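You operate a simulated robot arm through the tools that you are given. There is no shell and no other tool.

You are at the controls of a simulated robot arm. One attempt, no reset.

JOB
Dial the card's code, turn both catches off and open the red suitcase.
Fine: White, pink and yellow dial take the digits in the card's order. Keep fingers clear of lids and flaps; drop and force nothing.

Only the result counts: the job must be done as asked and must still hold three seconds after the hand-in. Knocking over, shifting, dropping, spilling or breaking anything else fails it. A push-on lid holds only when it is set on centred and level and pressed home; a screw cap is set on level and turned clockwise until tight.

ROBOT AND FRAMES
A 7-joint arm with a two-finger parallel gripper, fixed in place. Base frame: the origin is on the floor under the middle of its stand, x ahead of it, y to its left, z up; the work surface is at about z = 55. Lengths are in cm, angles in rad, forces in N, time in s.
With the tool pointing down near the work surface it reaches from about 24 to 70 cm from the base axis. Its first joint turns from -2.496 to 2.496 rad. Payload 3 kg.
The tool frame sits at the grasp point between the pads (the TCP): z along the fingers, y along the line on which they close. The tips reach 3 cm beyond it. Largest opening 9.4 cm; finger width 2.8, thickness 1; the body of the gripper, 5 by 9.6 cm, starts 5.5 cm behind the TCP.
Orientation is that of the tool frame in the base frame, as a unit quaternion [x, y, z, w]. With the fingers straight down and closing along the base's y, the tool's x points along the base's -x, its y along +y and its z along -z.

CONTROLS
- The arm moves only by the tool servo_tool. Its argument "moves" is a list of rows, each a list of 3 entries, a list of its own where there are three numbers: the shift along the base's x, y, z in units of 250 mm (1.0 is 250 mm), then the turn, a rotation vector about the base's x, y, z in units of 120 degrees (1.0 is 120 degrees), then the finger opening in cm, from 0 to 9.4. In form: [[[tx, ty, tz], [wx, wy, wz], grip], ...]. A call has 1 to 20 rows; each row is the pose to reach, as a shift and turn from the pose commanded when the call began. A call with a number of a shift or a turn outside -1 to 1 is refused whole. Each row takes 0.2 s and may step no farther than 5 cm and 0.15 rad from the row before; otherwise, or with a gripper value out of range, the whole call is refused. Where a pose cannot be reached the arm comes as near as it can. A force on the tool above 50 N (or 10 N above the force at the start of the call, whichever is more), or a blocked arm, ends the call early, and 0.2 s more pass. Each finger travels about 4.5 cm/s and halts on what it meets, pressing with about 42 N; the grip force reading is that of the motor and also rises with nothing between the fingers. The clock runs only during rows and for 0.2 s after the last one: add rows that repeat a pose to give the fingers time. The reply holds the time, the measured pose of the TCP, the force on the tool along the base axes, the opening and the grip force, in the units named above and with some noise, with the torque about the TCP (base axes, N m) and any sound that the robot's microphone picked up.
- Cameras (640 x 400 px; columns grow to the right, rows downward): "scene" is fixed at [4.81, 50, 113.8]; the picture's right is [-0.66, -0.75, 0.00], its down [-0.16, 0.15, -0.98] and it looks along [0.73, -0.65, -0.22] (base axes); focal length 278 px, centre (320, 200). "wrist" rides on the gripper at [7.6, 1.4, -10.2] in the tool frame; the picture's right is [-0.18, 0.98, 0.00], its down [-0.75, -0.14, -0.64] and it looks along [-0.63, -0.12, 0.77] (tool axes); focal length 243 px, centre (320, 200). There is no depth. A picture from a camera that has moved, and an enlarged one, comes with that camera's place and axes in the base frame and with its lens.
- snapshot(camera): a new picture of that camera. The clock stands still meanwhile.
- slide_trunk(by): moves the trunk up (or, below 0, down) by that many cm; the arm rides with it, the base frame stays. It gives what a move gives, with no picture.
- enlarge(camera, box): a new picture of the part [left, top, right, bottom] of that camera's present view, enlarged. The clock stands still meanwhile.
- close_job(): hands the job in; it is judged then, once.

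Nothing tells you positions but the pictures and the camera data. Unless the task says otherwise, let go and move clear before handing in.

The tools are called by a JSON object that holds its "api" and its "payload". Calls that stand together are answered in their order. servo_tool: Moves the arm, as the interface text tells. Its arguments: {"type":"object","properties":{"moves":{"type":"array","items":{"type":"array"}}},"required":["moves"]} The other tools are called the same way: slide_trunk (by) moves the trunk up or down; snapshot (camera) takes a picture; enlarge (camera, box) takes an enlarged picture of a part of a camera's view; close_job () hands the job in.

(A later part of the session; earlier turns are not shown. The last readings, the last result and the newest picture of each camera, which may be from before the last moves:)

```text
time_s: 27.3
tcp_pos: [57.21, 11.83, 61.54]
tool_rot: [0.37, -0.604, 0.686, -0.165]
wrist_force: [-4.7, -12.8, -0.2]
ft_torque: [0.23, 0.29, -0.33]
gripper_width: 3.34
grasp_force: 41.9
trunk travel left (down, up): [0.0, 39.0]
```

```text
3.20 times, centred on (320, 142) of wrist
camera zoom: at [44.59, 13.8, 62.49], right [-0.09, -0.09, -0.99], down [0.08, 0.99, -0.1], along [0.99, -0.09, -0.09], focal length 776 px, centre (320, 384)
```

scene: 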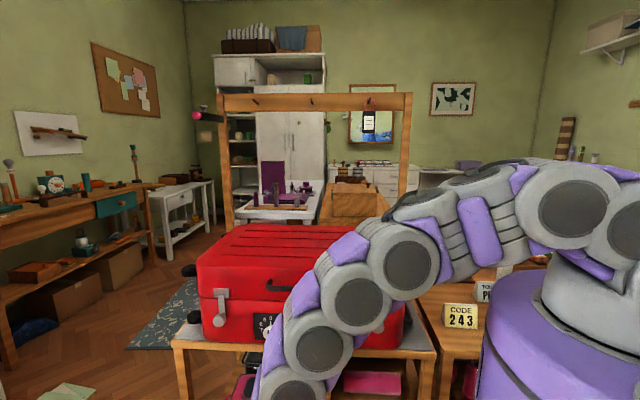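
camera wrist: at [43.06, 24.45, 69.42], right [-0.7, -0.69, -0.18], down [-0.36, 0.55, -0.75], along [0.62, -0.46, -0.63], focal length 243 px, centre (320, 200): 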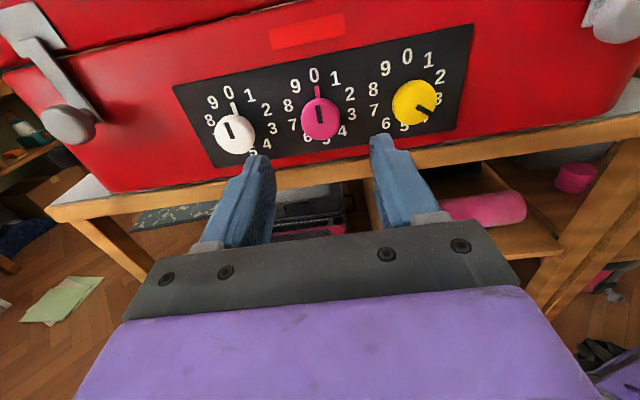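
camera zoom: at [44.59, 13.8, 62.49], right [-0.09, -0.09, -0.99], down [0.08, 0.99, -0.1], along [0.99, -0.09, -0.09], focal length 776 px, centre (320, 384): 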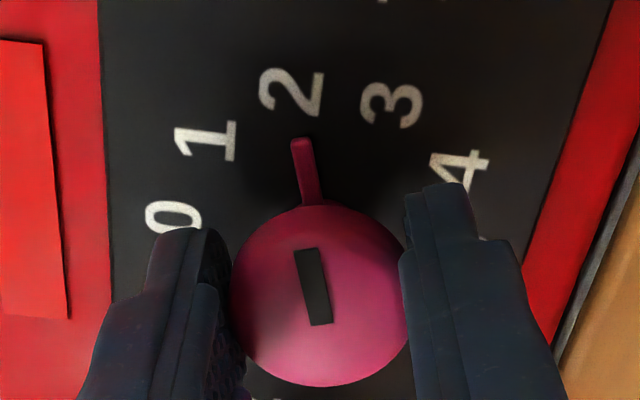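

Pink is at 2. Continuing 72° more to 4, with a tiny relief shift along -f.

{"api": "servo_tool", "payload": {"moves": [[[-0.004, -0.004, 0], [0.0424, -0.0424, 0], 3.0], [[-0.004, -0.004, 0], [0.0849, -0.0849, 0], 3.0], [[-0.004, -0.004, 0], [0.1273, -0.1273, 0], 3.0], [[-0.004, -0.004, 0], [0.1697, -0.1697, 0], 3.0], [[-0.004, -0.004, 0], [0.2121, -0.2121, 0], 3.0], [[-0.004, -0.004, 0], [0.2546, -0.2546, 0], 3.0], [[-0.004, -0.004, 0], [0.297, -0.297, 0], 3.0], [[-0.004, -0.004, 0], [0.3394, -0.3394, 0], 3.0], [[-0.004, -0.004, 0], [0.3818, -0.3818, 0], 3.0], [[-0.004, -0.004, 0], [0.4243, -0.4243, 0], 3.0], [[-0.004, -0.004, 0], [0.4243, -0.4243, 0], 3.0]]}}

{"api": "enlarge", "payload": {"camera": "wrist", "box": [220, 80, 420, 205]}}

```text
time_s: 29.7
tcp_pos: [57.35, 11.96, 61.4]
tool_rot: [0.055, 0.705, -0.459, 0.538]
wrist_force: [12.8, -2.7, 0.5]
ft_torque: [0.41, 0.5, 0.06]
gripper_width: 3.32
grasp_force: 41.6
trunk travel left (down, up): [0.0, 39.0]
```

```text
3.20 times, centred on (320, 142) of wrist
camera zoom: at [47.68, 16.89, 54.5], right [0.64, 0.64, -0.43], down [-0.22, 0.69, 0.69], along [0.74, -0.35, 0.58], focal length 776 px, centre (320, 384)
```

zoom: 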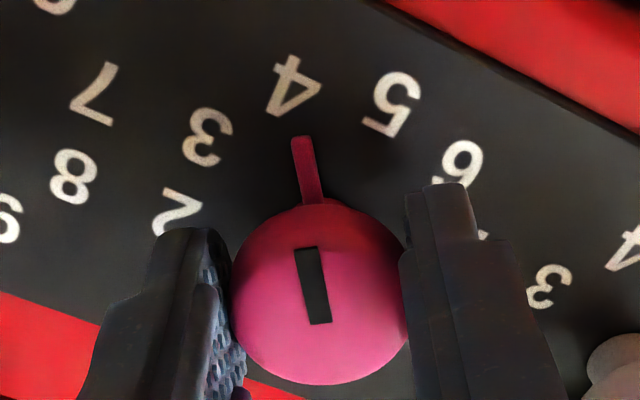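

Pink reads 4. Releasing and backing off.

{"api": "servo_tool", "payload": {"moves": [[[0, 0, 0], [0, 0, 0], 4.5], [[0, 0, 0], [0, 0, 0], 5.2], [[0, 0, 0], [0, 0, 0], 5.2], [[-0.06, 0.06, 0], [0, 0, 0], 5.2], [[-0.12, 0.12, 0], [0, 0, 0], 5.2], [[-0.18, 0.18, 0], [0, 0, 0], 5.2], [[-0.24, 0.24, 0], [0, 0, 0], 5.2]]}}

{"api": "snapshot", "payload": {"camera": "wrist"}}

```text
time_s: 31.3
tcp_pos: [51.21, 18.16, 61.58]
tool_rot: [0.054, 0.704, -0.46, 0.538]
wrist_force: [-0.6, 0.8, 0.1]
ft_torque: [0.0, -0.03, -0.01]
gripper_width: 5.21
grasp_force: 0.0
trunk travel left (down, up): [0.0, 39.0]
```

```text
taken
camera wrist: at [41.57, 22.99, 54.48], right [0.64, 0.64, -0.43], down [-0.22, 0.69, 0.69], along [0.74, -0.35, 0.58], focal length 243 px, centre (320, 200)
```

wrist: 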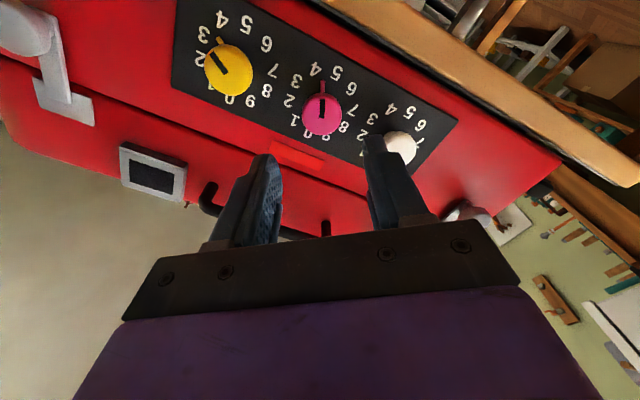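

Pink holds at 4 and yellow at 3. I'll roll back and move across to the white dial.

{"api": "servo_tool", "payload": {"moves": [[[0.0123, 0.0123, 0], [-0.0471, 0.0471, 0], 5.2], [[0.0247, 0.0247, 0], [-0.0943, 0.0943, 0], 5.2], [[0.037, 0.037, 0], [-0.1414, 0.1414, 0], 5.4], [[0.0493, 0.0493, 0], [-0.1886, 0.1886, 0], 5.6], [[0.0617, 0.0617, 0], [-0.2357, 0.2357, 0], 5.8], [[0.074, 0.074, 0], [-0.2828, 0.2828, 0], 6], [[0.0863, 0.0863, 0], [-0.33, 0.33, 0], 6], [[0.0987, 0.0987, 0], [-0.3771, 0.3771, 0], 6], [[0.111, 0.111, 0], [-0.4243, 0.4243, 0], 6], [[0.1233, 0.1233, 0], [-0.4714, 0.4714, 0], 6], [[0.1357, 0.1357, 0], [-0.5185, 0.5185, 0], 6], [[0.148, 0.148, 0], [-0.5657, 0.5657, 0], 6], [[0.1603, 0.1603, 0], [-0.6128, 0.6128, 0], 6], [[0.1727, 0.1727, 0], [-0.66, 0.66, 0], 6], [[0.185, 0.185, 0], [-0.7071, 0.7071, 0], 6], [[0.1973, 0.1973, 0], [-0.7542, 0.7542, 0], 6], [[0.2097, 0.2097, 0], [-0.8014, 0.8014, 0], 6], [[0.222, 0.222, 0], [-0.8485, 0.8485, 0], 6]]}}

{"api": "snapshot", "payload": {"camera": "wrist"}}

```text
time_s: 35.1
tcp_pos: [56.18, 23.15, 64.56]
tool_rot: [0.645, -0.292, 0.661, 0.25]
wrist_force: [0.1, -0.1, -0.1]
ft_torque: [0.03, -0.02, 0.02]
gripper_width: 6.01
grasp_force: 0.1
out of reach, approached as far as the arm can: row 4, 5, 6, 7, 8, 9, 10, 11, 12, 13, 14, 15, 16, 17, 18
trunk travel left (down, up): [0.0, 39.0]
```

```text
taken
camera wrist: at [47.57, 29.15, 72.12], right [-0.69, -0.69, -0.25], down [-0.32, 0.59, -0.74], along [0.65, -0.43, -0.62], focal length 243 px, centre (320, 200)
```

wrist: 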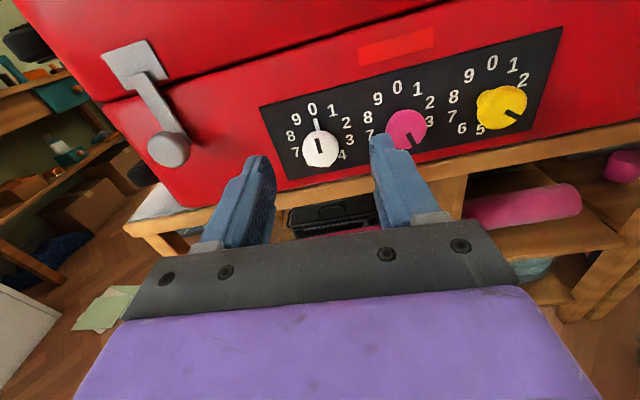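

White can't be reached with the tool dead level at this height. I'll pitch the tool about 25° downward, which raises the wrist, and see whether the white dial comes within reach.

{"api": "servo_tool", "payload": {"moves": [[[0.005, 0.005, 0], [0.0368, 0.0368, 0], 6], [[0.01, 0.01, 0], [0.0737, 0.0737, 0], 6], [[0.015, 0.015, 0], [0.1105, 0.1105, 0], 6], [[0.02, 0.02, 0], [0.1473, 0.1473, 0], 6], [[0.02, 0.02, -0.04], [0.1473, 0.1473, 0], 6], [[0.02, 0.02, -0.08], [0.1473, 0.1473, 0], 6]]}}

{"api": "snapshot", "payload": {"camera": "wrist"}}

{"api": "snapshot", "payload": {"camera": "scene"}}

```text
time_s: 36.5
tcp_pos: [56.57, 23.63, 62.64]
tool_rot: [0.769, -0.348, 0.501, 0.188]
wrist_force: [0.1, 0.0, -0.1]
ft_torque: [0.0, 0.0, 0.02]
gripper_width: 5.99
grasp_force: 0.0
trunk travel left (down, up): [0.0, 39.0]
```

```text
taken
camera wrist: at [50.95, 26.64, 73.79], right [-0.76, -0.61, -0.22], down [-0.5, 0.77, -0.4], along [0.42, -0.19, -0.89], focal length 243 px, centre (320, 200)
```

wrist: 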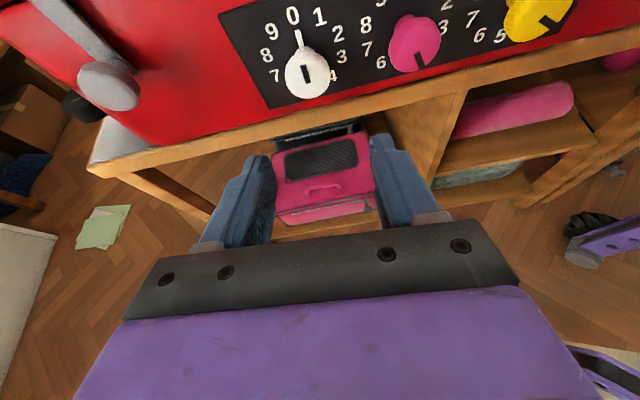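

```text
taken
```

scene: 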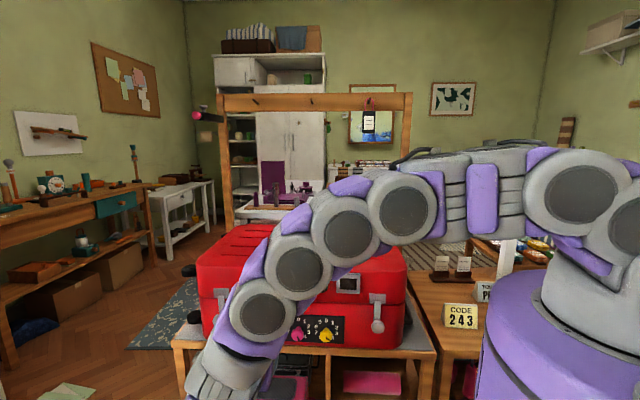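

That pose is reachable. I'll advance onto the white cap with the tilted tool, straightening the small roll error on the way.

{"api": "servo_tool", "payload": {"moves": [[[0.04, -0.038, -0.001], [-0.005, 0.005, 0.003], 6], [[0.08, -0.076, -0.002], [-0.01, 0.01, 0.0066], 6], [[0.12, -0.114, -0.003], [-0.015, 0.015, 0.01], 6], [[0.16, -0.152, -0.004], [-0.0197, 0.0197, 0.0131], 6]]}}

{"api": "snapshot", "payload": {"camera": "wrist"}}

```text
time_s: 37.5
tcp_pos: [60.65, 19.78, 62.63]
tool_rot: [0.78, -0.323, 0.496, 0.205]
wrist_force: [-0.4, -0.2, -0.1]
ft_torque: [-0.03, -0.01, 0.03]
gripper_width: 5.99
grasp_force: 0.0
trunk travel left (down, up): [0.0, 39.0]
```

```text
taken
camera wrist: at [55.41, 23.08, 73.84], right [-0.75, -0.64, -0.17], down [-0.54, 0.74, -0.41], along [0.39, -0.22, -0.9], focal length 243 px, centre (320, 200)
```

wrist: 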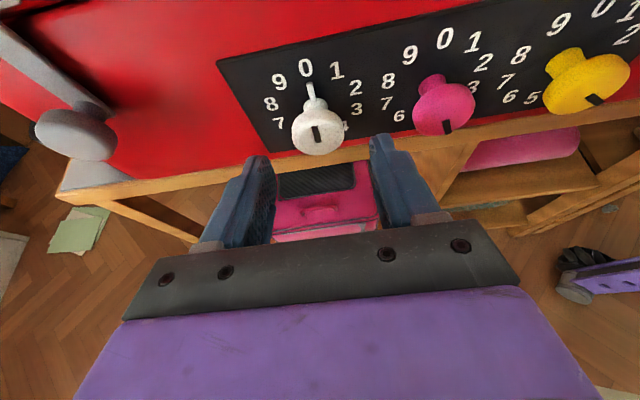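

{"api": "servo_tool", "payload": {"moves": [[[0.034, -0.032, -0.002], [0, 0, 0], 6], [[0.067, -0.064, -0.004], [0, 0, 0], 6], [[0.1012, -0.0967, -0.005], [0, 0, 0], 6], [[0.1012, -0.0967, -0.005], [0, 0, 0], 6]]}}

{"api": "snapshot", "payload": {"camera": "wrist"}}

{"api": "snapshot", "payload": {"camera": "scene"}}

```text
time_s: 38.5
tcp_pos: [63.27, 17.41, 62.49]
tool_rot: [0.779, -0.324, 0.496, 0.205]
wrist_force: [0.1, -0.4, -0.3]
ft_torque: [-0.02, -0.02, 0.03]
gripper_width: 6.02
grasp_force: 0.1
trunk travel left (down, up): [0.0, 39.0]
```

```text
taken
camera wrist: at [57.91, 20.67, 73.68], right [-0.75, -0.64, -0.17], down [-0.54, 0.74, -0.41], along [0.39, -0.22, -0.9], focal length 243 px, centre (320, 200)
```

wrist: 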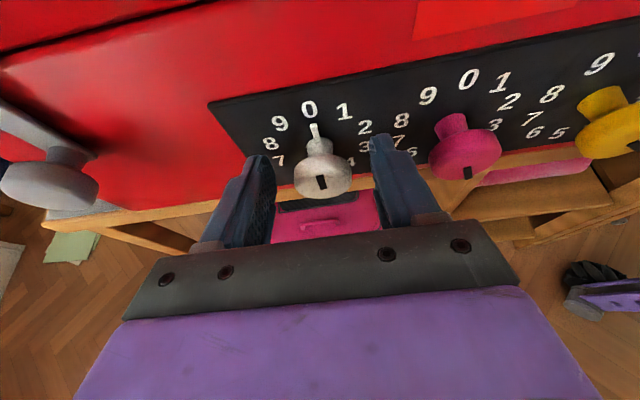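

```text
taken
```

scene: 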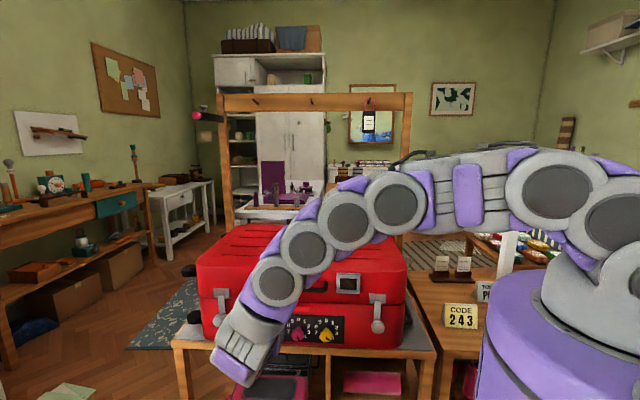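

The white cap is between the fingers. Closing.

{"api": "servo_tool", "payload": {"moves": [[[0, 0, 0], [0, 0, 0], 4.5], [[0, 0, 0], [0, 0, 0], 3.5], [[0, 0, 0], [0, 0, 0], 3.0], [[0, 0, 0], [0, 0, 0], 3.0], [[0, 0, 0], [0, 0, 0], 3.0]]}}

{"api": "enlarge", "payload": {"camera": "wrist", "box": [220, 90, 420, 215]}}

```text
time_s: 39.7
tcp_pos: [63.04, 17.32, 62.36]
tool_rot: [0.78, -0.324, 0.495, 0.206]
wrist_force: [-7.2, -3.6, 0.5]
ft_torque: [-0.1, 0.09, -0.16]
gripper_width: 3.32
grasp_force: 41.8
trunk travel left (down, up): [0.0, 39.0]
```

```text
3.20 times, centred on (320, 152) of wrist
camera zoom: at [57.86, 20.62, 73.66], right [-0.75, -0.64, -0.17], down [-0.54, 0.74, -0.41], along [0.38, -0.22, -0.9], focal length 776 px, centre (320, 352)
```

zoom: 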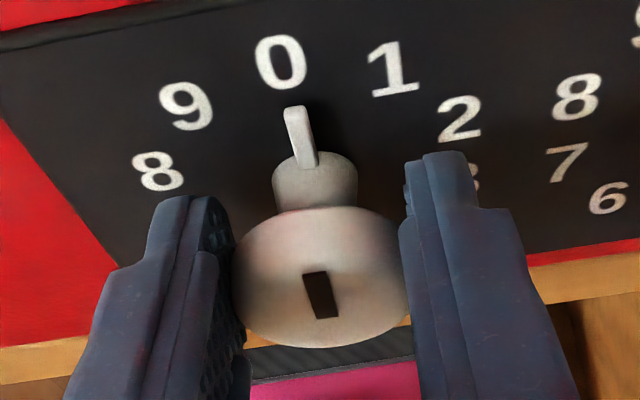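

White is gripped firmly. Because the tool is tilted, I'll turn it about the dial's own axis with a small circular TCP shift: the first 36°, then a check.

{"api": "servo_tool", "payload": {"moves": [[[-0.0032, -0.0032, -0.0003], [0.0424, -0.0424, 0], 3.0], [[-0.0063, -0.0063, -0.0011], [0.0849, -0.0849, 0], 3.0], [[-0.0094, -0.0094, -0.0025], [0.1273, -0.1273, 0], 3.0], [[-0.0123, -0.0123, -0.0045], [0.1697, -0.1697, 0], 3.0], [[-0.015, -0.015, -0.0069], [0.2121, -0.2121, 0], 3.0], [[-0.015, -0.015, -0.0069], [0.2121, -0.2121, 0], 3.0]]}}

{"api": "enlarge", "payload": {"camera": "wrist", "box": [220, 90, 420, 215]}}

```text
time_s: 41.1
tcp_pos: [62.7, 16.86, 62.08]
tool_rot: [0.677, -0.462, 0.57, -0.046]
wrist_force: [-23.2, -15.3, -0.1]
ft_torque: [-0.31, 0.07, -0.68]
gripper_width: 3.31
grasp_force: 41.9
trunk travel left (down, up): [0.0, 39.0]
```

```text
3.20 times, centred on (320, 152) of wrist
camera zoom: at [52.94, 15.71, 70.47], right [-0.55, -0.43, -0.71], down [-0.38, 0.89, -0.25], along [0.74, 0.14, -0.66], focal length 776 px, centre (320, 352)
```

zoom: 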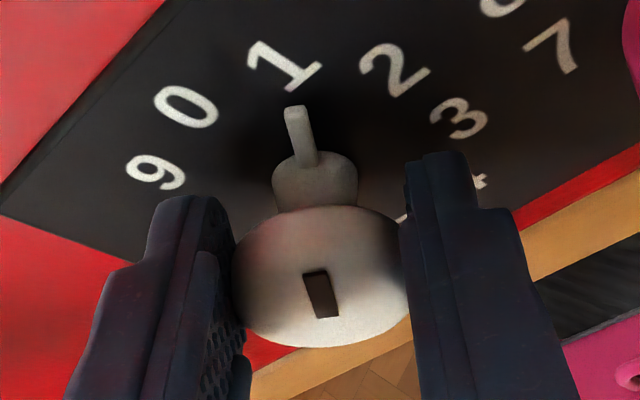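

White is at 1. There's a 27 N side load along -f, so I'll relieve it with a 0.25 cm shift and then continue the next 36°.

{"api": "servo_tool", "payload": {"moves": [[[-0.007, -0.007, 0], [0, 0, 0], 3.0], [[-0.0094, -0.0094, -0.0029], [0.0424, -0.0424, 0], 3.0], [[-0.0116, -0.0116, -0.0062], [0.0849, -0.0849, 0], 3.0], [[-0.0135, -0.0135, -0.0098], [0.1273, -0.1273, 0], 3.0], [[-0.015, -0.015, -0.0138], [0.1697, -0.1697, 0], 3.0], [[-0.0162, -0.0162, -0.018], [0.2121, -0.2121, 0], 3.0], [[-0.0162, -0.0162, -0.018], [0.2121, -0.2121, 0], 3.0]]}}

{"api": "enlarge", "payload": {"camera": "wrist", "box": [220, 90, 420, 215]}}

{"api": "snapshot", "payload": {"camera": "scene"}}

```text
time_s: 42.7
tcp_pos: [62.5, 16.5, 61.67]
tool_rot: [0.51, -0.553, 0.591, -0.292]
wrist_force: [-2.7, -6.7, 0.5]
ft_torque: [0.01, 0.17, 0.05]
gripper_width: 3.34
grasp_force: 42.1
trunk travel left (down, up): [0.0, 39.0]
```

```text
3.20 times, centred on (320, 152) of wrist
camera zoom: at [50.29, 13.09, 63.82], right [-0.16, -0.05, -0.99], down [-0.33, 0.94, 0.01], along [0.93, 0.33, -0.16], focal length 776 px, centre (320, 352)
```

zoom: 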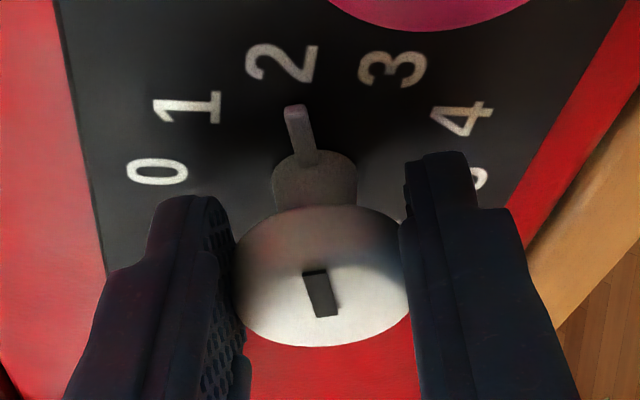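

```text
taken
```

scene: 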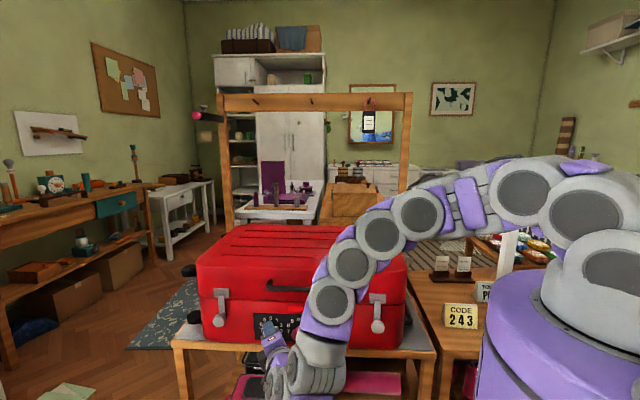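

White reads 2. Releasing and backing straight out.

{"api": "servo_tool", "payload": {"moves": [[[0, 0, 0], [0, 0, 0], 4.5], [[0, 0, 0], [0, 0, 0], 5.2], [[0, 0, 0], [0, 0, 0], 5.2], [[-0.06, 0.06, 0], [0, 0, 0], 5.2], [[-0.12, 0.12, 0], [0, 0, 0], 5.2], [[-0.18, 0.18, 0], [0, 0, 0], 5.2], [[-0.24, 0.24, 0], [0, 0, 0], 5.2]]}}

{"api": "snapshot", "payload": {"camera": "wrist"}}

{"api": "snapshot", "payload": {"camera": "scene"}}

```text
time_s: 44.3
tcp_pos: [56.4, 22.58, 61.82]
tool_rot: [0.509, -0.553, 0.591, -0.294]
wrist_force: [0.3, 0.3, 0.6]
ft_torque: [0.01, -0.03, 0.0]
gripper_width: 5.19
grasp_force: 0.1
trunk travel left (down, up): [0.0, 39.0]
```

```text
taken
camera wrist: at [44.27, 19.07, 63.87], right [-0.16, -0.05, -0.99], down [-0.33, 0.94, 0.01], along [0.93, 0.33, -0.16], focal length 243 px, centre (320, 200)
```

wrist: 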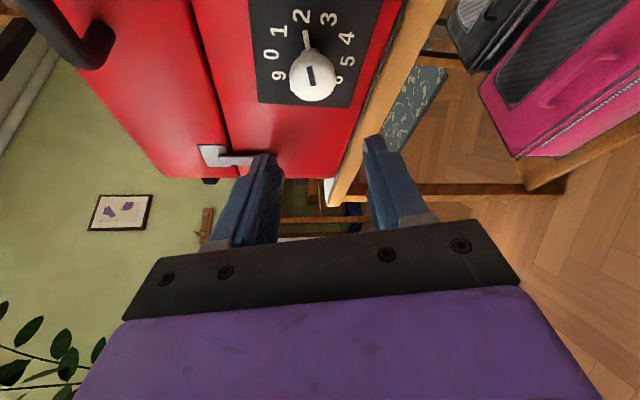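

```text
taken
```

scene: 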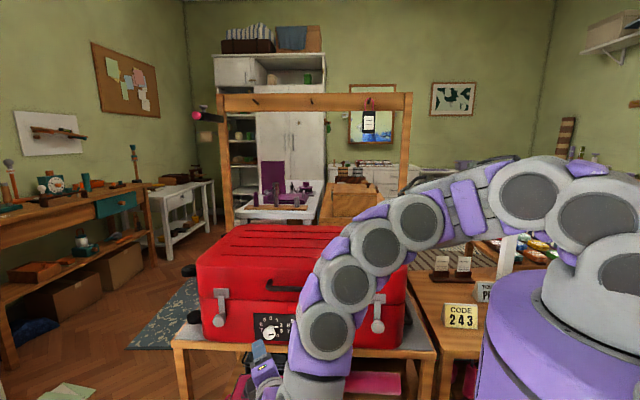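

All three dials are set at 2-4-3. Next come the catches, starting with the right one since it's easy to reach. I'll retreat, level the tool again and move to the right in free space.

{"api": "servo_tool", "payload": {"moves": [[[-0.0428, -0.0244, 0.01], [-0.0454, 0.0242, -0.0109], 6], [[-0.0856, -0.0488, 0.02], [-0.0908, 0.0483, -0.0218], 6], [[-0.1283, -0.0732, 0.03], [-0.1361, 0.0725, -0.0327], 6], [[-0.1711, -0.0976, 0.04], [-0.1815, 0.0966, -0.0436], 6], [[-0.2139, -0.122, 0.05], [-0.2269, 0.1208, -0.0545], 6], [[-0.2567, -0.1464, 0.06], [-0.2723, 0.145, -0.0654], 6], [[-0.2994, -0.1707, 0.07], [-0.3176, 0.1691, -0.0763], 6], [[-0.3422, -0.1951, 0.08], [-0.363, 0.1933, -0.0872], 6], [[-0.385, -0.2195, 0.09], [-0.4084, 0.2174, -0.0981], 6], [[-0.4278, -0.2439, 0.1], [-0.4538, 0.2416, -0.109], 6], [[-0.4705, -0.2683, 0.11], [-0.4991, 0.2657, -0.1199], 6], [[-0.5133, -0.2927, 0.12], [-0.5445, 0.2899, -0.1308], 6]]}}

{"api": "snapshot", "payload": {"camera": "wrist"}}

{"api": "snapshot", "payload": {"camera": "scene"}}

```text
time_s: 46.9
tcp_pos: [43.61, 15.3, 64.83]
tool_rot: [0.653, -0.271, 0.652, 0.272]
wrist_force: [0.2, -0.5, 0.7]
ft_torque: [-0.03, -0.01, -0.01]
gripper_width: 5.99
grasp_force: 0.1
trunk travel left (down, up): [0.0, 39.0]
```

```text
taken
camera wrist: at [35.37, 21.59, 72.45], right [-0.7, -0.69, -0.18], down [-0.36, 0.55, -0.75], along [0.62, -0.46, -0.63], focal length 243 px, centre (320, 200)
```

wrist: 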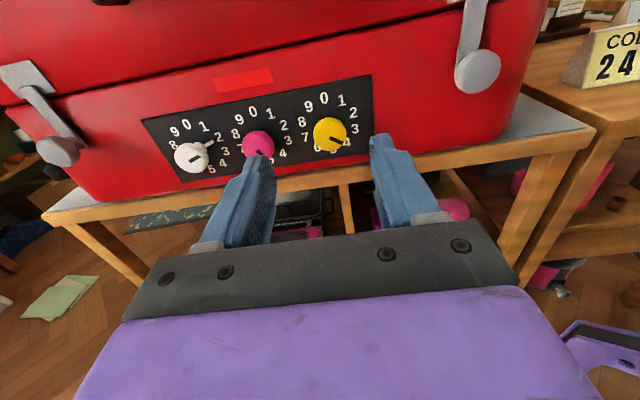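

```text
taken
```

scene: 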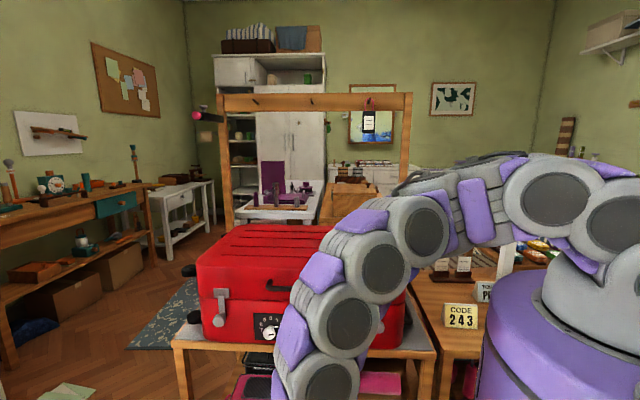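

{"api": "enlarge", "payload": {"camera": "wrist", "box": [140, 70, 380, 190]}}

{"api": "enlarge", "payload": {"camera": "wrist", "box": [420, 0, 560, 110]}}

```text
2.67 times, centred on (260, 130) of wrist
camera zoom: at [35.37, 21.59, 72.45], right [-0.7, -0.69, -0.18], down [-0.36, 0.55, -0.75], along [0.62, -0.46, -0.63], focal length 647 px, centre (480, 387)
```

zoom: 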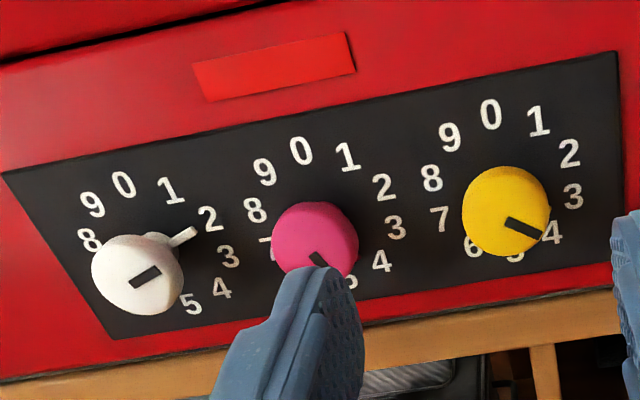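

```text
3.64 times, centred on (490, 55) of wrist
camera zoom: at [35.37, 21.59, 72.45], right [-0.7, -0.69, -0.18], down [-0.36, 0.55, -0.75], along [0.62, -0.46, -0.63], focal length 882 px, centre (-298, 727)
```

zoom: 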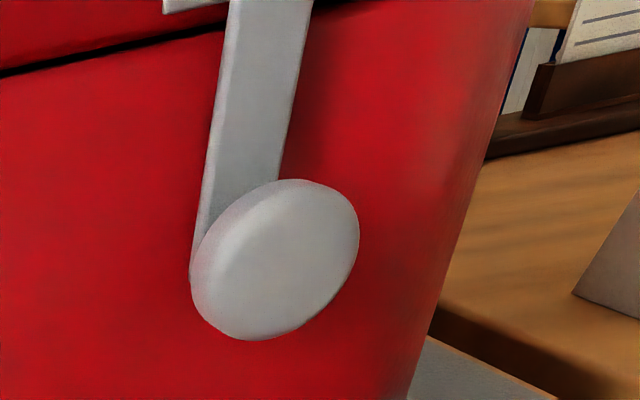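

Dials confirmed: white 2, pink 4 (fin pointing down-right), yellow 3. I'm moving in front of the right catch at f≈27.3, z≈64.8.

{"api": "servo_tool", "payload": {"moves": [[[-0.0699, -0.0925, 0], [0, 0, 0], 6], [[-0.1398, -0.1851, 0], [0, 0, 0], 6], [[-0.2098, -0.2776, 0], [0, 0, 0], 6], [[-0.2797, -0.3702, 0], [0, 0, 0], 6], [[-0.3496, -0.4627, 0], [0, 0, 0], 6]]}}

{"api": "snapshot", "payload": {"camera": "wrist"}}

{"api": "snapshot", "payload": {"camera": "scene"}}

```text
time_s: 48.1
tcp_pos: [34.85, 3.63, 64.91]
tool_rot: [0.654, -0.272, 0.653, 0.27]
wrist_force: [-0.4, 1.0, 0.5]
ft_torque: [0.01, -0.03, -0.02]
gripper_width: 6.0
grasp_force: 0.0
trunk travel left (down, up): [0.0, 39.0]
```

```text
taken
camera wrist: at [26.56, 9.88, 72.48], right [-0.7, -0.69, -0.19], down [-0.35, 0.56, -0.75], along [0.63, -0.46, -0.63], focal length 243 px, centre (320, 200)
```

wrist: 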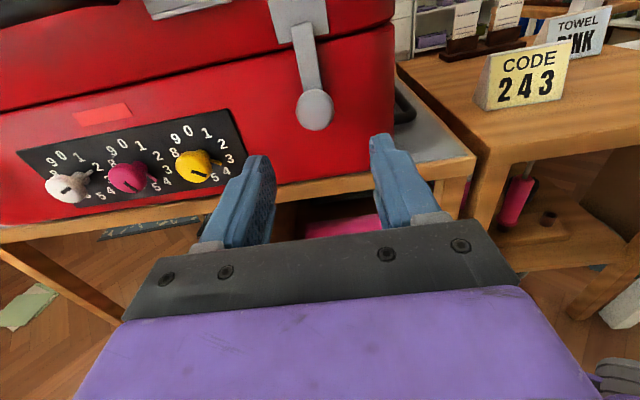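

```text
taken
```

scene: 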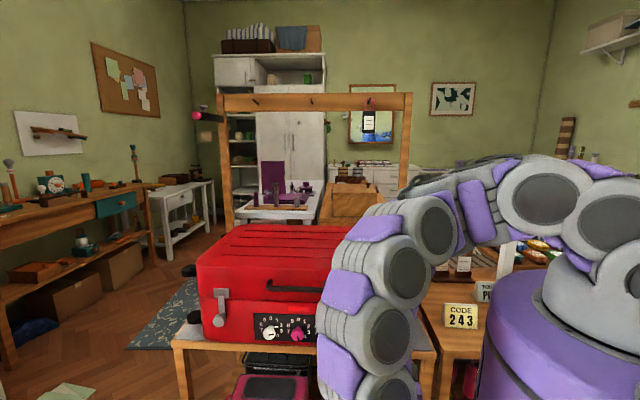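

{"api": "servo_tool", "payload": {"moves": [[[0.065, -0.064, -0.002], [0, 0, 0], 6], [[0.13, -0.128, -0.004], [0, 0, 0], 6], [[0.195, -0.192, -0.004], [0, 0, 0], 6]]}}

{"api": "snapshot", "payload": {"camera": "wrist"}}

```text
time_s: 48.9
tcp_pos: [39.84, -1.12, 64.88]
tool_rot: [0.655, -0.271, 0.652, 0.27]
wrist_force: [0.4, -0.1, -0.4]
ft_torque: [0.03, -0.01, 0.01]
gripper_width: 6.03
grasp_force: 0.1
trunk travel left (down, up): [0.0, 39.0]
```

```text
taken
camera wrist: at [31.57, 5.13, 72.48], right [-0.7, -0.69, -0.18], down [-0.36, 0.56, -0.75], along [0.62, -0.46, -0.63], focal length 243 px, centre (320, 200)
```

wrist: 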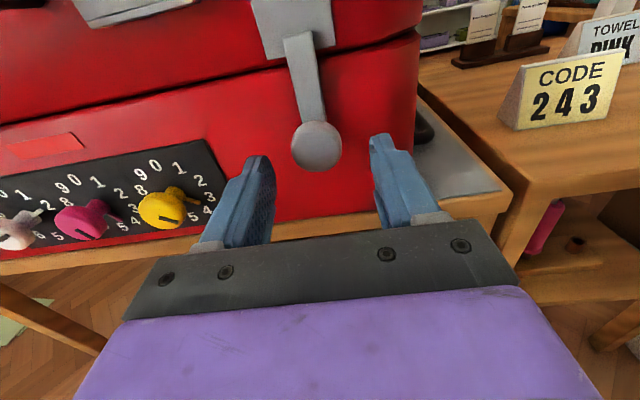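

{"api": "servo_tool", "payload": {"moves": [[[0.043, -0.04, 0], [0, 0, 0], 6], [[0.0865, -0.0798, 0], [0, 0, 0], 6], [[0.0865, -0.0798, 0], [0, 0, 0], 6]]}}

{"api": "enlarge", "payload": {"camera": "wrist", "box": [180, 0, 500, 200]}}

```text
time_s: 49.7
tcp_pos: [42.02, -3.08, 64.9]
tool_rot: [0.654, -0.271, 0.653, 0.27]
wrist_force: [0.1, 0.4, -0.4]
ft_torque: [0.06, 0.01, -0.02]
gripper_width: 5.99
grasp_force: 0.0
trunk travel left (down, up): [0.0, 39.0]
```

```text
2.00 times, centred on (340, 100) of wrist
camera zoom: at [33.78, 3.26, 72.46], right [-0.7, -0.69, -0.18], down [-0.35, 0.56, -0.75], along [0.62, -0.46, -0.63], focal length 485 px, centre (280, 400)
```

zoom: 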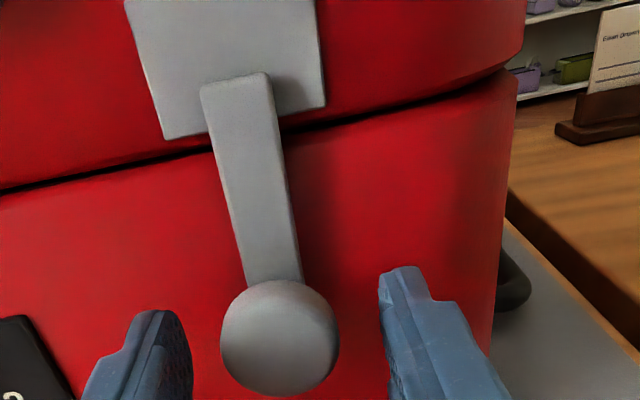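

The fingers straddle the right catch knob. Closing.

{"api": "servo_tool", "payload": {"moves": [[[0, 0, 0], [0, 0, 0], 4.8], [[0, 0, 0], [0, 0, 0], 4.0], [[0, 0, 0], [0, 0, 0], 3.0], [[0, 0, 0], [0, 0, 0], 3.0], [[0, 0, 0], [0, 0, 0], 3.0]]}}

{"api": "enlarge", "payload": {"camera": "wrist", "box": [180, 0, 500, 200]}}

```text
time_s: 50.9
tcp_pos: [41.97, -2.93, 64.84]
tool_rot: [0.653, -0.271, 0.653, 0.271]
wrist_force: [-1.0, -1.0, 0.7]
ft_torque: [-0.08, -0.1, 0.04]
gripper_width: 3.32
grasp_force: 41.9
trunk travel left (down, up): [0.0, 39.0]
```

```text
2.00 times, centred on (340, 100) of wrist
camera zoom: at [33.76, 3.26, 72.47], right [-0.7, -0.69, -0.18], down [-0.35, 0.56, -0.75], along [0.62, -0.46, -0.63], focal length 485 px, centre (280, 400)
```

zoom: 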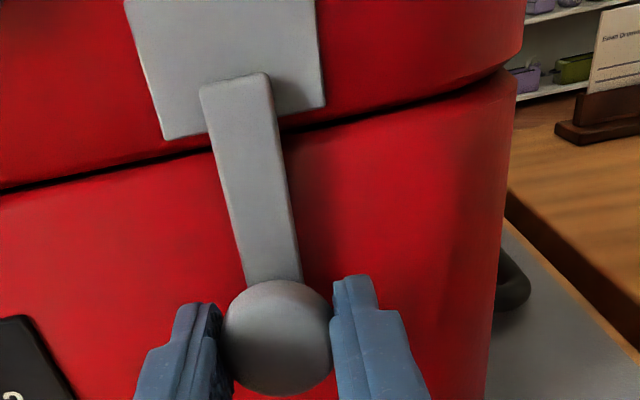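

Gripped cleanly with almost no side load. I'm testing a small clockwise turn of about 14° to see if the catch moves freely.

{"api": "servo_tool", "payload": {"moves": [[[0, 0, 0], [0.0212, -0.0212, 0], 3.0], [[0, 0, 0], [0.0424, -0.0424, 0], 3.0], [[0, 0, 0], [0.0636, -0.0636, 0], 3.0], [[0, 0, 0], [0.0849, -0.0849, 0], 3.0], [[0, 0, 0], [0.0849, -0.0849, 0], 3.0]]}}

{"api": "enlarge", "payload": {"camera": "wrist", "box": [180, 0, 500, 200]}}

```text
time_s: 52.1
tcp_pos: [41.94, -3.02, 64.59]
tool_rot: [0.615, -0.35, 0.682, 0.185]
wrist_force: [12.4, -1.0, 1.5]
ft_torque: [-0.11, 0.47, 0.3]
gripper_width: 3.29
grasp_force: 42.3
trunk travel left (down, up): [0.0, 39.0]
```

```text
2.00 times, centred on (340, 100) of wrist
camera zoom: at [32.44, 1.99, 71.75], right [-0.64, -0.64, -0.42], down [-0.23, 0.68, -0.69], along [0.73, -0.35, -0.58], focal length 485 px, centre (280, 400)
```

zoom: 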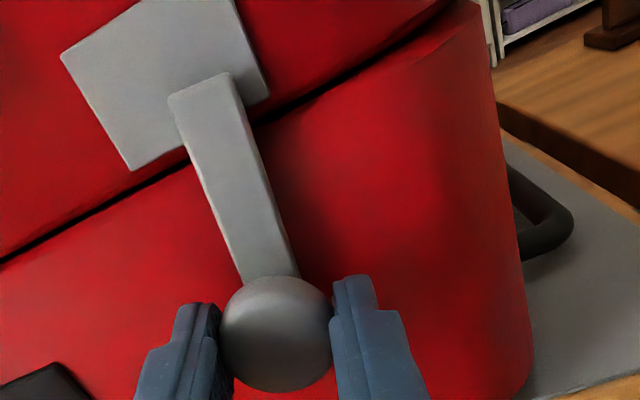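

The lever seems to lag the gripper by about half, so it may be stiff or blocked in this direction. I'll check more closely before continuing.

{"api": "enlarge", "payload": {"camera": "scene", "box": [330, 260, 450, 350]}}

{"api": "snapshot", "payload": {"camera": "wrist"}}

```text
4.44 times, centred on (390, 305) of scene
camera zoom: at [4.81, 50.0, 113.8], right [-0.66, -0.75, 0.0], down [-0.16, 0.15, -0.98], along [0.73, -0.65, -0.22], focal length 1237 px, centre (9, -267)
```

zoom: 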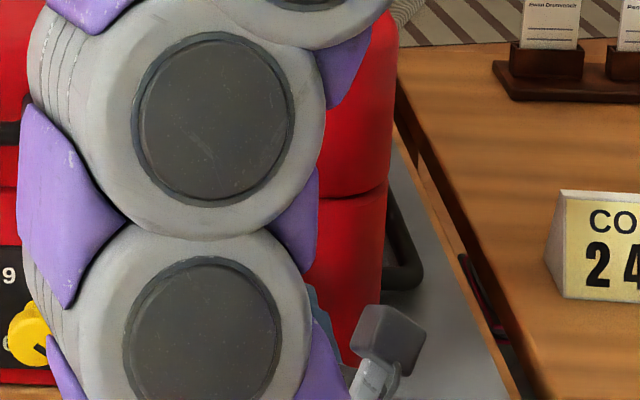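

```text
taken
camera wrist: at [32.44, 1.99, 71.75], right [-0.64, -0.64, -0.42], down [-0.23, 0.68, -0.69], along [0.73, -0.35, -0.58], focal length 243 px, centre (320, 200)
```

wrist: 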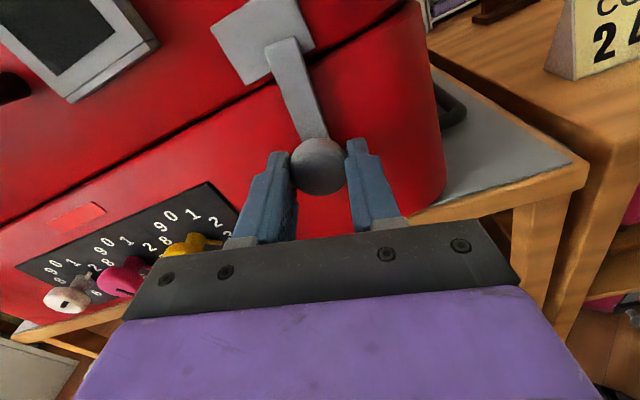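

By triangulation the lever tip did move about 6.6° clockwise while the grip slipped a bit. I'll go slower for another 14° and see whether the lever keeps turning.

{"api": "servo_tool", "payload": {"moves": [[[0, 0, 0], [0, 0, 0], 2.5], [[0, 0, 0], [0.0106, -0.0106, 0], 2.5], [[0, 0, 0], [0.0212, -0.0212, 0], 2.5], [[0, 0, 0], [0.0318, -0.0318, 0], 2.5], [[0, 0, 0], [0.0424, -0.0424, 0], 2.5], [[0, 0, 0], [0.053, -0.053, 0], 2.5], [[0, 0, 0], [0.0636, -0.0636, 0], 2.5], [[0, 0, 0], [0.0743, -0.0743, 0], 2.5], [[0, 0, 0], [0.0849, -0.0849, 0], 2.5], [[0, 0, 0], [0.0849, -0.0849, 0], 2.5]]}}

{"api": "enlarge", "payload": {"camera": "wrist", "box": [180, 0, 500, 200]}}

```text
time_s: 54.3
tcp_pos: [42.04, -2.91, 64.66]
tool_rot: [0.566, -0.424, 0.7, 0.098]
wrist_force: [16.5, 22.9, 4.5]
ft_torque: [-0.39, 0.14, 0.42]
gripper_width: 3.31
grasp_force: 42.0
trunk travel left (down, up): [0.0, 39.0]
```

```text
2.00 times, centred on (340, 100) of wrist
camera zoom: at [31.25, 0.91, 70.7], right [-0.55, -0.55, -0.64], down [-0.11, 0.8, -0.59], along [0.83, -0.25, -0.5], focal length 485 px, centre (280, 400)
```

zoom: 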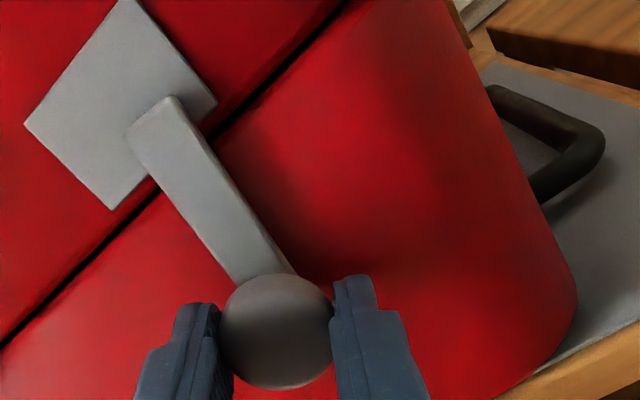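

The lever stalled at about 7° clockwise, so that looks like the wrong direction. I won't force it; I'll turn counter-clockwise instead and watch.

{"api": "servo_tool", "payload": {"moves": [[[0, 0, 0], [-0.0212, 0.0212, 0], 2.5], [[0, 0, 0], [-0.0424, 0.0424, 0], 2.5], [[0, 0, 0], [-0.0636, 0.0636, 0], 2.5], [[0, 0, 0], [-0.0849, 0.0849, 0], 2.5], [[0, 0, 0], [-0.1061, 0.1061, 0], 2.5], [[0, 0, 0], [-0.1273, 0.1273, 0], 2.5], [[0, 0, 0], [-0.1485, 0.1485, 0], 2.5], [[0, 0, 0], [-0.1697, 0.1697, 0], 2.5], [[0, 0, 0], [-0.1697, 0.1697, 0], 2.5]]}}

{"api": "enlarge", "payload": {"camera": "wrist", "box": [180, 0, 500, 200]}}

```text
time_s: 56.3
tcp_pos: [41.89, -3.09, 64.75]
tool_rot: [0.654, -0.27, 0.653, 0.27]
wrist_force: [22.4, 12.2, 9.0]
ft_torque: [0.32, -0.21, 0.47]
gripper_width: 3.34
grasp_force: 42.0
trunk travel left (down, up): [0.0, 39.0]
```

```text
2.00 times, centred on (340, 100) of wrist
camera zoom: at [33.71, 3.29, 72.36], right [-0.7, -0.69, -0.18], down [-0.36, 0.55, -0.75], along [0.62, -0.46, -0.63], focal length 485 px, centre (280, 400)
```

zoom: 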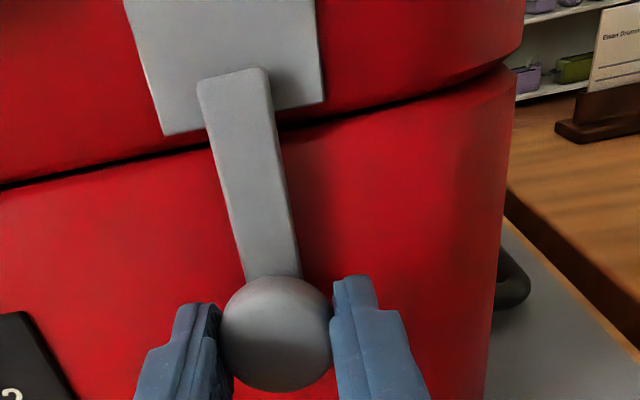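

The lever came back to 0° and stops there counter-clockwise; clockwise it has only about 7° of play. It may still be locked by the code, so I'll release and check the dial pointers closely rather than force anything.

{"api": "servo_tool", "payload": {"moves": [[[0, 0, 0], [0, 0, 0], 4.5], [[0, 0, 0], [0, 0, 0], 6], [[0, 0, 0], [0, 0, 0], 6], [[-0.08, 0.08, 0], [0, 0, 0], 6], [[-0.16, 0.16, 0], [0, 0, 0], 6], [[-0.24, 0.24, 0], [0, 0, 0], 6], [[-0.3, 0.3, 0], [0, 0, 0], 6], [[-0.2, 0.4, 0.02], [0, 0, 0], 6], [[-0.09, 0.5, 0.04], [0, 0, 0], 6], [[0.02, 0.61, 0.06], [0, 0, 0], 6], [[0.13, 0.72, 0.08], [0, 0, 0], 6], [[0.24, 0.83, 0.1], [0, 0, 0], 6]]}}

{"api": "snapshot", "payload": {"camera": "wrist"}}

```text
time_s: 58.9
tcp_pos: [48.18, 17.55, 67.09]
tool_rot: [0.653, -0.272, 0.653, 0.271]
wrist_force: [0.3, -0.1, 0.5]
ft_torque: [0.0, 0.03, 0.0]
gripper_width: 6.0
grasp_force: 0.1
trunk travel left (down, up): [0.0, 39.0]
```

```text
taken
camera wrist: at [39.74, 23.97, 74.63], right [-0.7, -0.69, -0.19], down [-0.35, 0.56, -0.75], along [0.63, -0.46, -0.63], focal length 243 px, centre (320, 200)
```

wrist: 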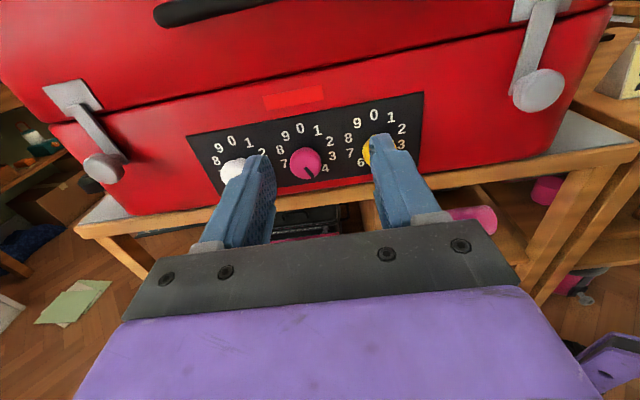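

{"api": "servo_tool", "payload": {"moves": [[[-0.04, -0.03, -0.07], [0, 0, 0], 6], [[-0.08, -0.06, -0.14], [0, 0, 0], 6], [[-0.12, -0.09, -0.21], [0, 0, 0], 6], [[-0.14, -0.1, -0.27], [0, 0, 0], 6]]}}

{"api": "enlarge", "payload": {"camera": "wrist", "box": [100, 0, 400, 188]}}

{"api": "enlarge", "payload": {"camera": "scene", "box": [245, 305, 355, 350]}}

```text
time_s: 59.9
tcp_pos: [44.38, 15.39, 60.34]
tool_rot: [0.653, -0.271, 0.652, 0.272]
wrist_force: [-0.5, -0.1, -0.3]
ft_torque: [-0.02, -0.03, 0.0]
gripper_width: 5.99
grasp_force: 0.1
trunk travel left (down, up): [0.0, 39.0]
```

```text
2.13 times, centred on (250, 94) of wrist
camera zoom: at [36.24, 21.64, 67.9], right [-0.7, -0.69, -0.18], down [-0.35, 0.55, -0.75], along [0.63, -0.46, -0.63], focal length 516 px, centre (469, 426)
```

zoom: 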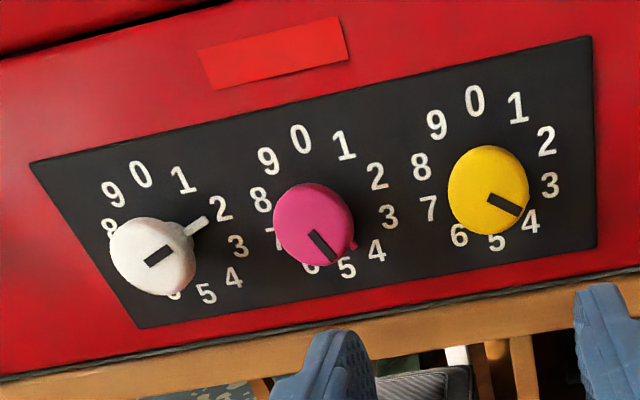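

```text
5.82 times, centred on (300, 328) of scene
camera zoom: at [4.81, 50.0, 113.8], right [-0.66, -0.75, 0.0], down [-0.16, 0.15, -0.98], along [0.73, -0.65, -0.22], focal length 1620 px, centre (436, -542)
```

zoom: 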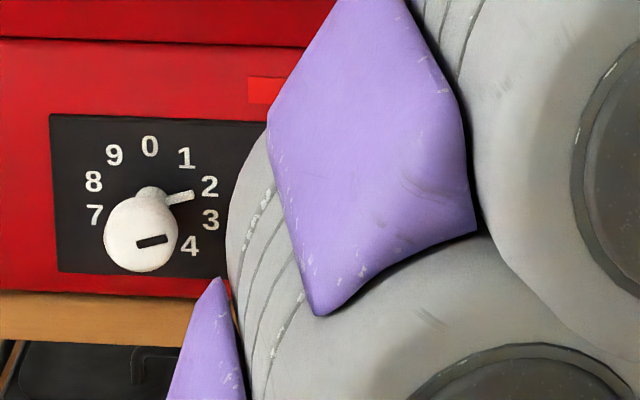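

White clearly points at 2. The slot marks on yellow and pink look a touch past their digits, so I'll measure them in close-up.

{"api": "enlarge", "payload": {"camera": "wrist", "box": [285, 30, 385, 125]}}

{"api": "enlarge", "payload": {"camera": "wrist", "box": [200, 50, 300, 145]}}

{"api": "enlarge", "payload": {"camera": "wrist", "box": [125, 60, 225, 155]}}

```text
4.21 times, centred on (335, 78) of wrist
camera zoom: at [36.24, 21.64, 67.9], right [-0.7, -0.69, -0.18], down [-0.35, 0.55, -0.75], along [0.63, -0.46, -0.63], focal length 1022 px, centre (257, 716)
```

zoom: 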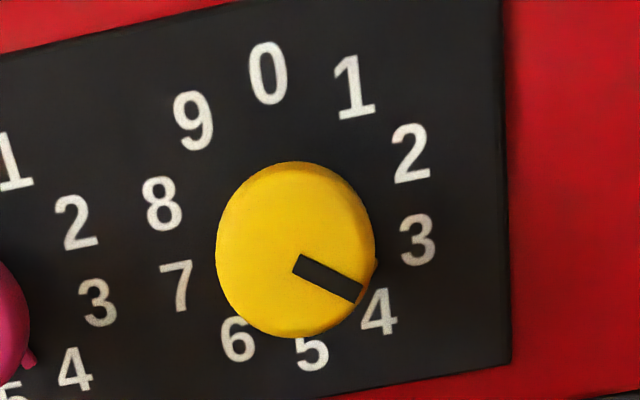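

```text
4.21 times, centred on (250, 98) of wrist
camera zoom: at [36.24, 21.64, 67.9], right [-0.7, -0.69, -0.18], down [-0.35, 0.55, -0.75], along [0.63, -0.46, -0.63], focal length 1022 px, centre (615, 632)
```

zoom: 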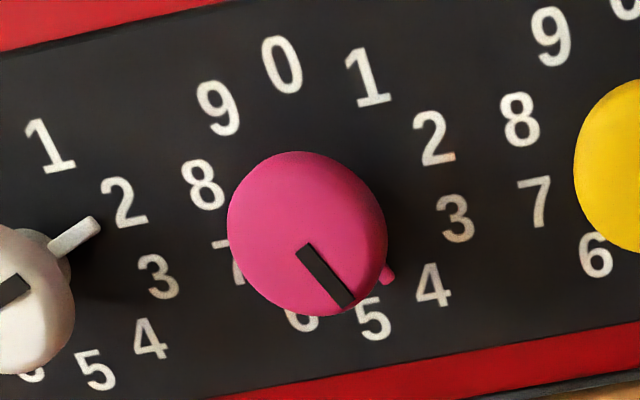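

```text
4.21 times, centred on (175, 108) of wrist
camera zoom: at [36.24, 21.64, 67.9], right [-0.7, -0.69, -0.18], down [-0.35, 0.55, -0.75], along [0.63, -0.46, -0.63], focal length 1022 px, centre (930, 590)
```

zoom: 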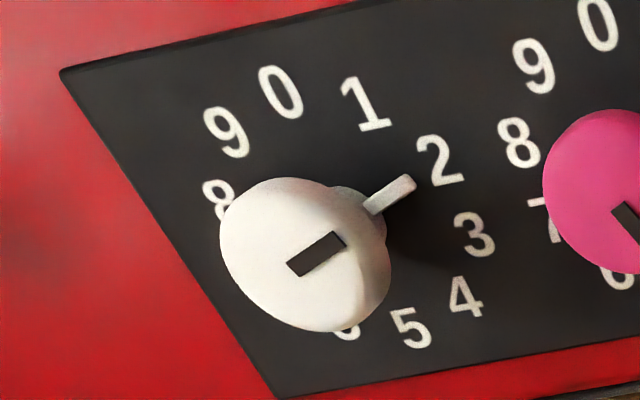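

Measured in the panel plane, the pointers sit at white ≈75°, pink ≈155° and yellow ≈126°. They should be at 72, 144 and 108, so releasing under side load dragged the knobs. The catches are probably still locked, so I'll correct yellow first, starting by approaching with a +36° roll.

{"api": "servo_tool", "payload": {"moves": [[[0.03, -0.041, 0.008], [0.0354, -0.0354, 0], 6], [[0.06, -0.082, 0.016], [0.0707, -0.0707, 0], 6], [[0.09, -0.122, 0.025], [0.106, -0.106, 0], 6], [[0.12, -0.163, 0.033], [0.1414, -0.1414, 0], 6], [[0.15, -0.204, 0.041], [0.1768, -0.1768, 0], 6], [[0.1793, -0.2449, 0.0492], [0.2121, -0.2121, 0], 6]]}}

{"api": "snapshot", "payload": {"camera": "wrist"}}

```text
time_s: 61.3
tcp_pos: [48.77, 9.01, 61.74]
tool_rot: [0.538, -0.46, 0.705, 0.054]
wrist_force: [0.1, -0.1, 0.7]
ft_torque: [0.0, -0.02, -0.01]
gripper_width: 5.99
grasp_force: 0.2
trunk travel left (down, up): [0.0, 39.0]
```

```text
taken
camera wrist: at [37.59, 12.4, 67.07], right [-0.49, -0.48, -0.73], down [-0.06, 0.85, -0.52], along [0.87, -0.21, -0.44], focal length 243 px, centre (320, 200)
```

wrist: 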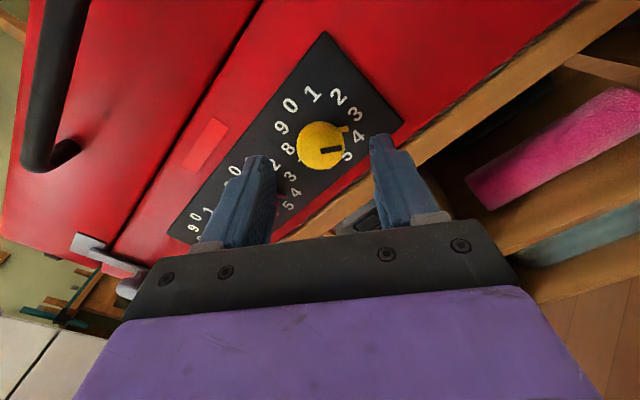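

The fin sits between 3 and 4, which confirms the overshoot. I'll advance, grip and then zero the side load before turning back.

{"api": "servo_tool", "payload": {"moves": [[[0.04, -0.034, -0.002], [0, 0, 0], 6], [[0.08, -0.069, -0.004], [0, 0, 0], 6], [[0.1185, -0.102, -0.005], [0, 0, 0], 6], [[0.1185, -0.102, -0.005], [0, 0, 0], 4.5], [[0.1185, -0.102, -0.005], [0, 0, 0], 3.5], [[0.1185, -0.102, -0.005], [0, 0, 0], 3], [[0.1185, -0.102, -0.005], [0, 0, 0], 3], [[0.1185, -0.102, -0.005], [0, 0, 0], 3]]}}

{"api": "enlarge", "payload": {"camera": "wrist", "box": [220, 80, 420, 205]}}

```text
time_s: 63.1
tcp_pos: [51.67, 6.34, 61.59]
tool_rot: [0.538, -0.46, 0.704, 0.055]
wrist_force: [-5.3, -6.5, -5.8]
ft_torque: [0.0, 0.03, -0.24]
gripper_width: 3.58
grasp_force: 5.2
trunk travel left (down, up): [0.0, 39.0]
```

```text
3.20 times, centred on (320, 142) of wrist
camera zoom: at [40.61, 9.79, 66.92], right [-0.49, -0.48, -0.73], down [-0.06, 0.85, -0.53], along [0.87, -0.21, -0.44], focal length 776 px, centre (320, 384)
```

zoom: 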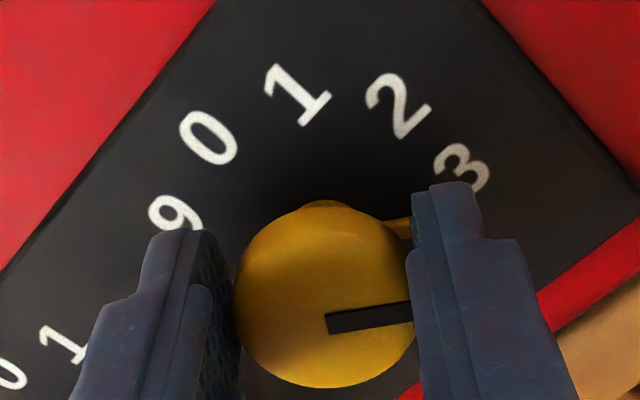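

{"api": "servo_tool", "payload": {"moves": [[[-0.0045, -0.0045, -0.0047], [0, 0, 0], 3], [[-0.0045, -0.0045, -0.0047], [0, 0, 0], 3], [[-0.0045, -0.0045, -0.0047], [0, 0, 0], 3], [[-0.0045, -0.0045, -0.0047], [0, 0, 0], 3]]}}

```text
time_s: 64.1
tcp_pos: [51.74, 6.48, 61.46]
tool_rot: [0.538, -0.459, 0.705, 0.054]
wrist_force: [4.9, -1.1, 5.8]
ft_torque: [0.09, 0.09, 0.23]
gripper_width: 3.35
grasp_force: 41.9
trunk travel left (down, up): [0.0, 39.0]
```

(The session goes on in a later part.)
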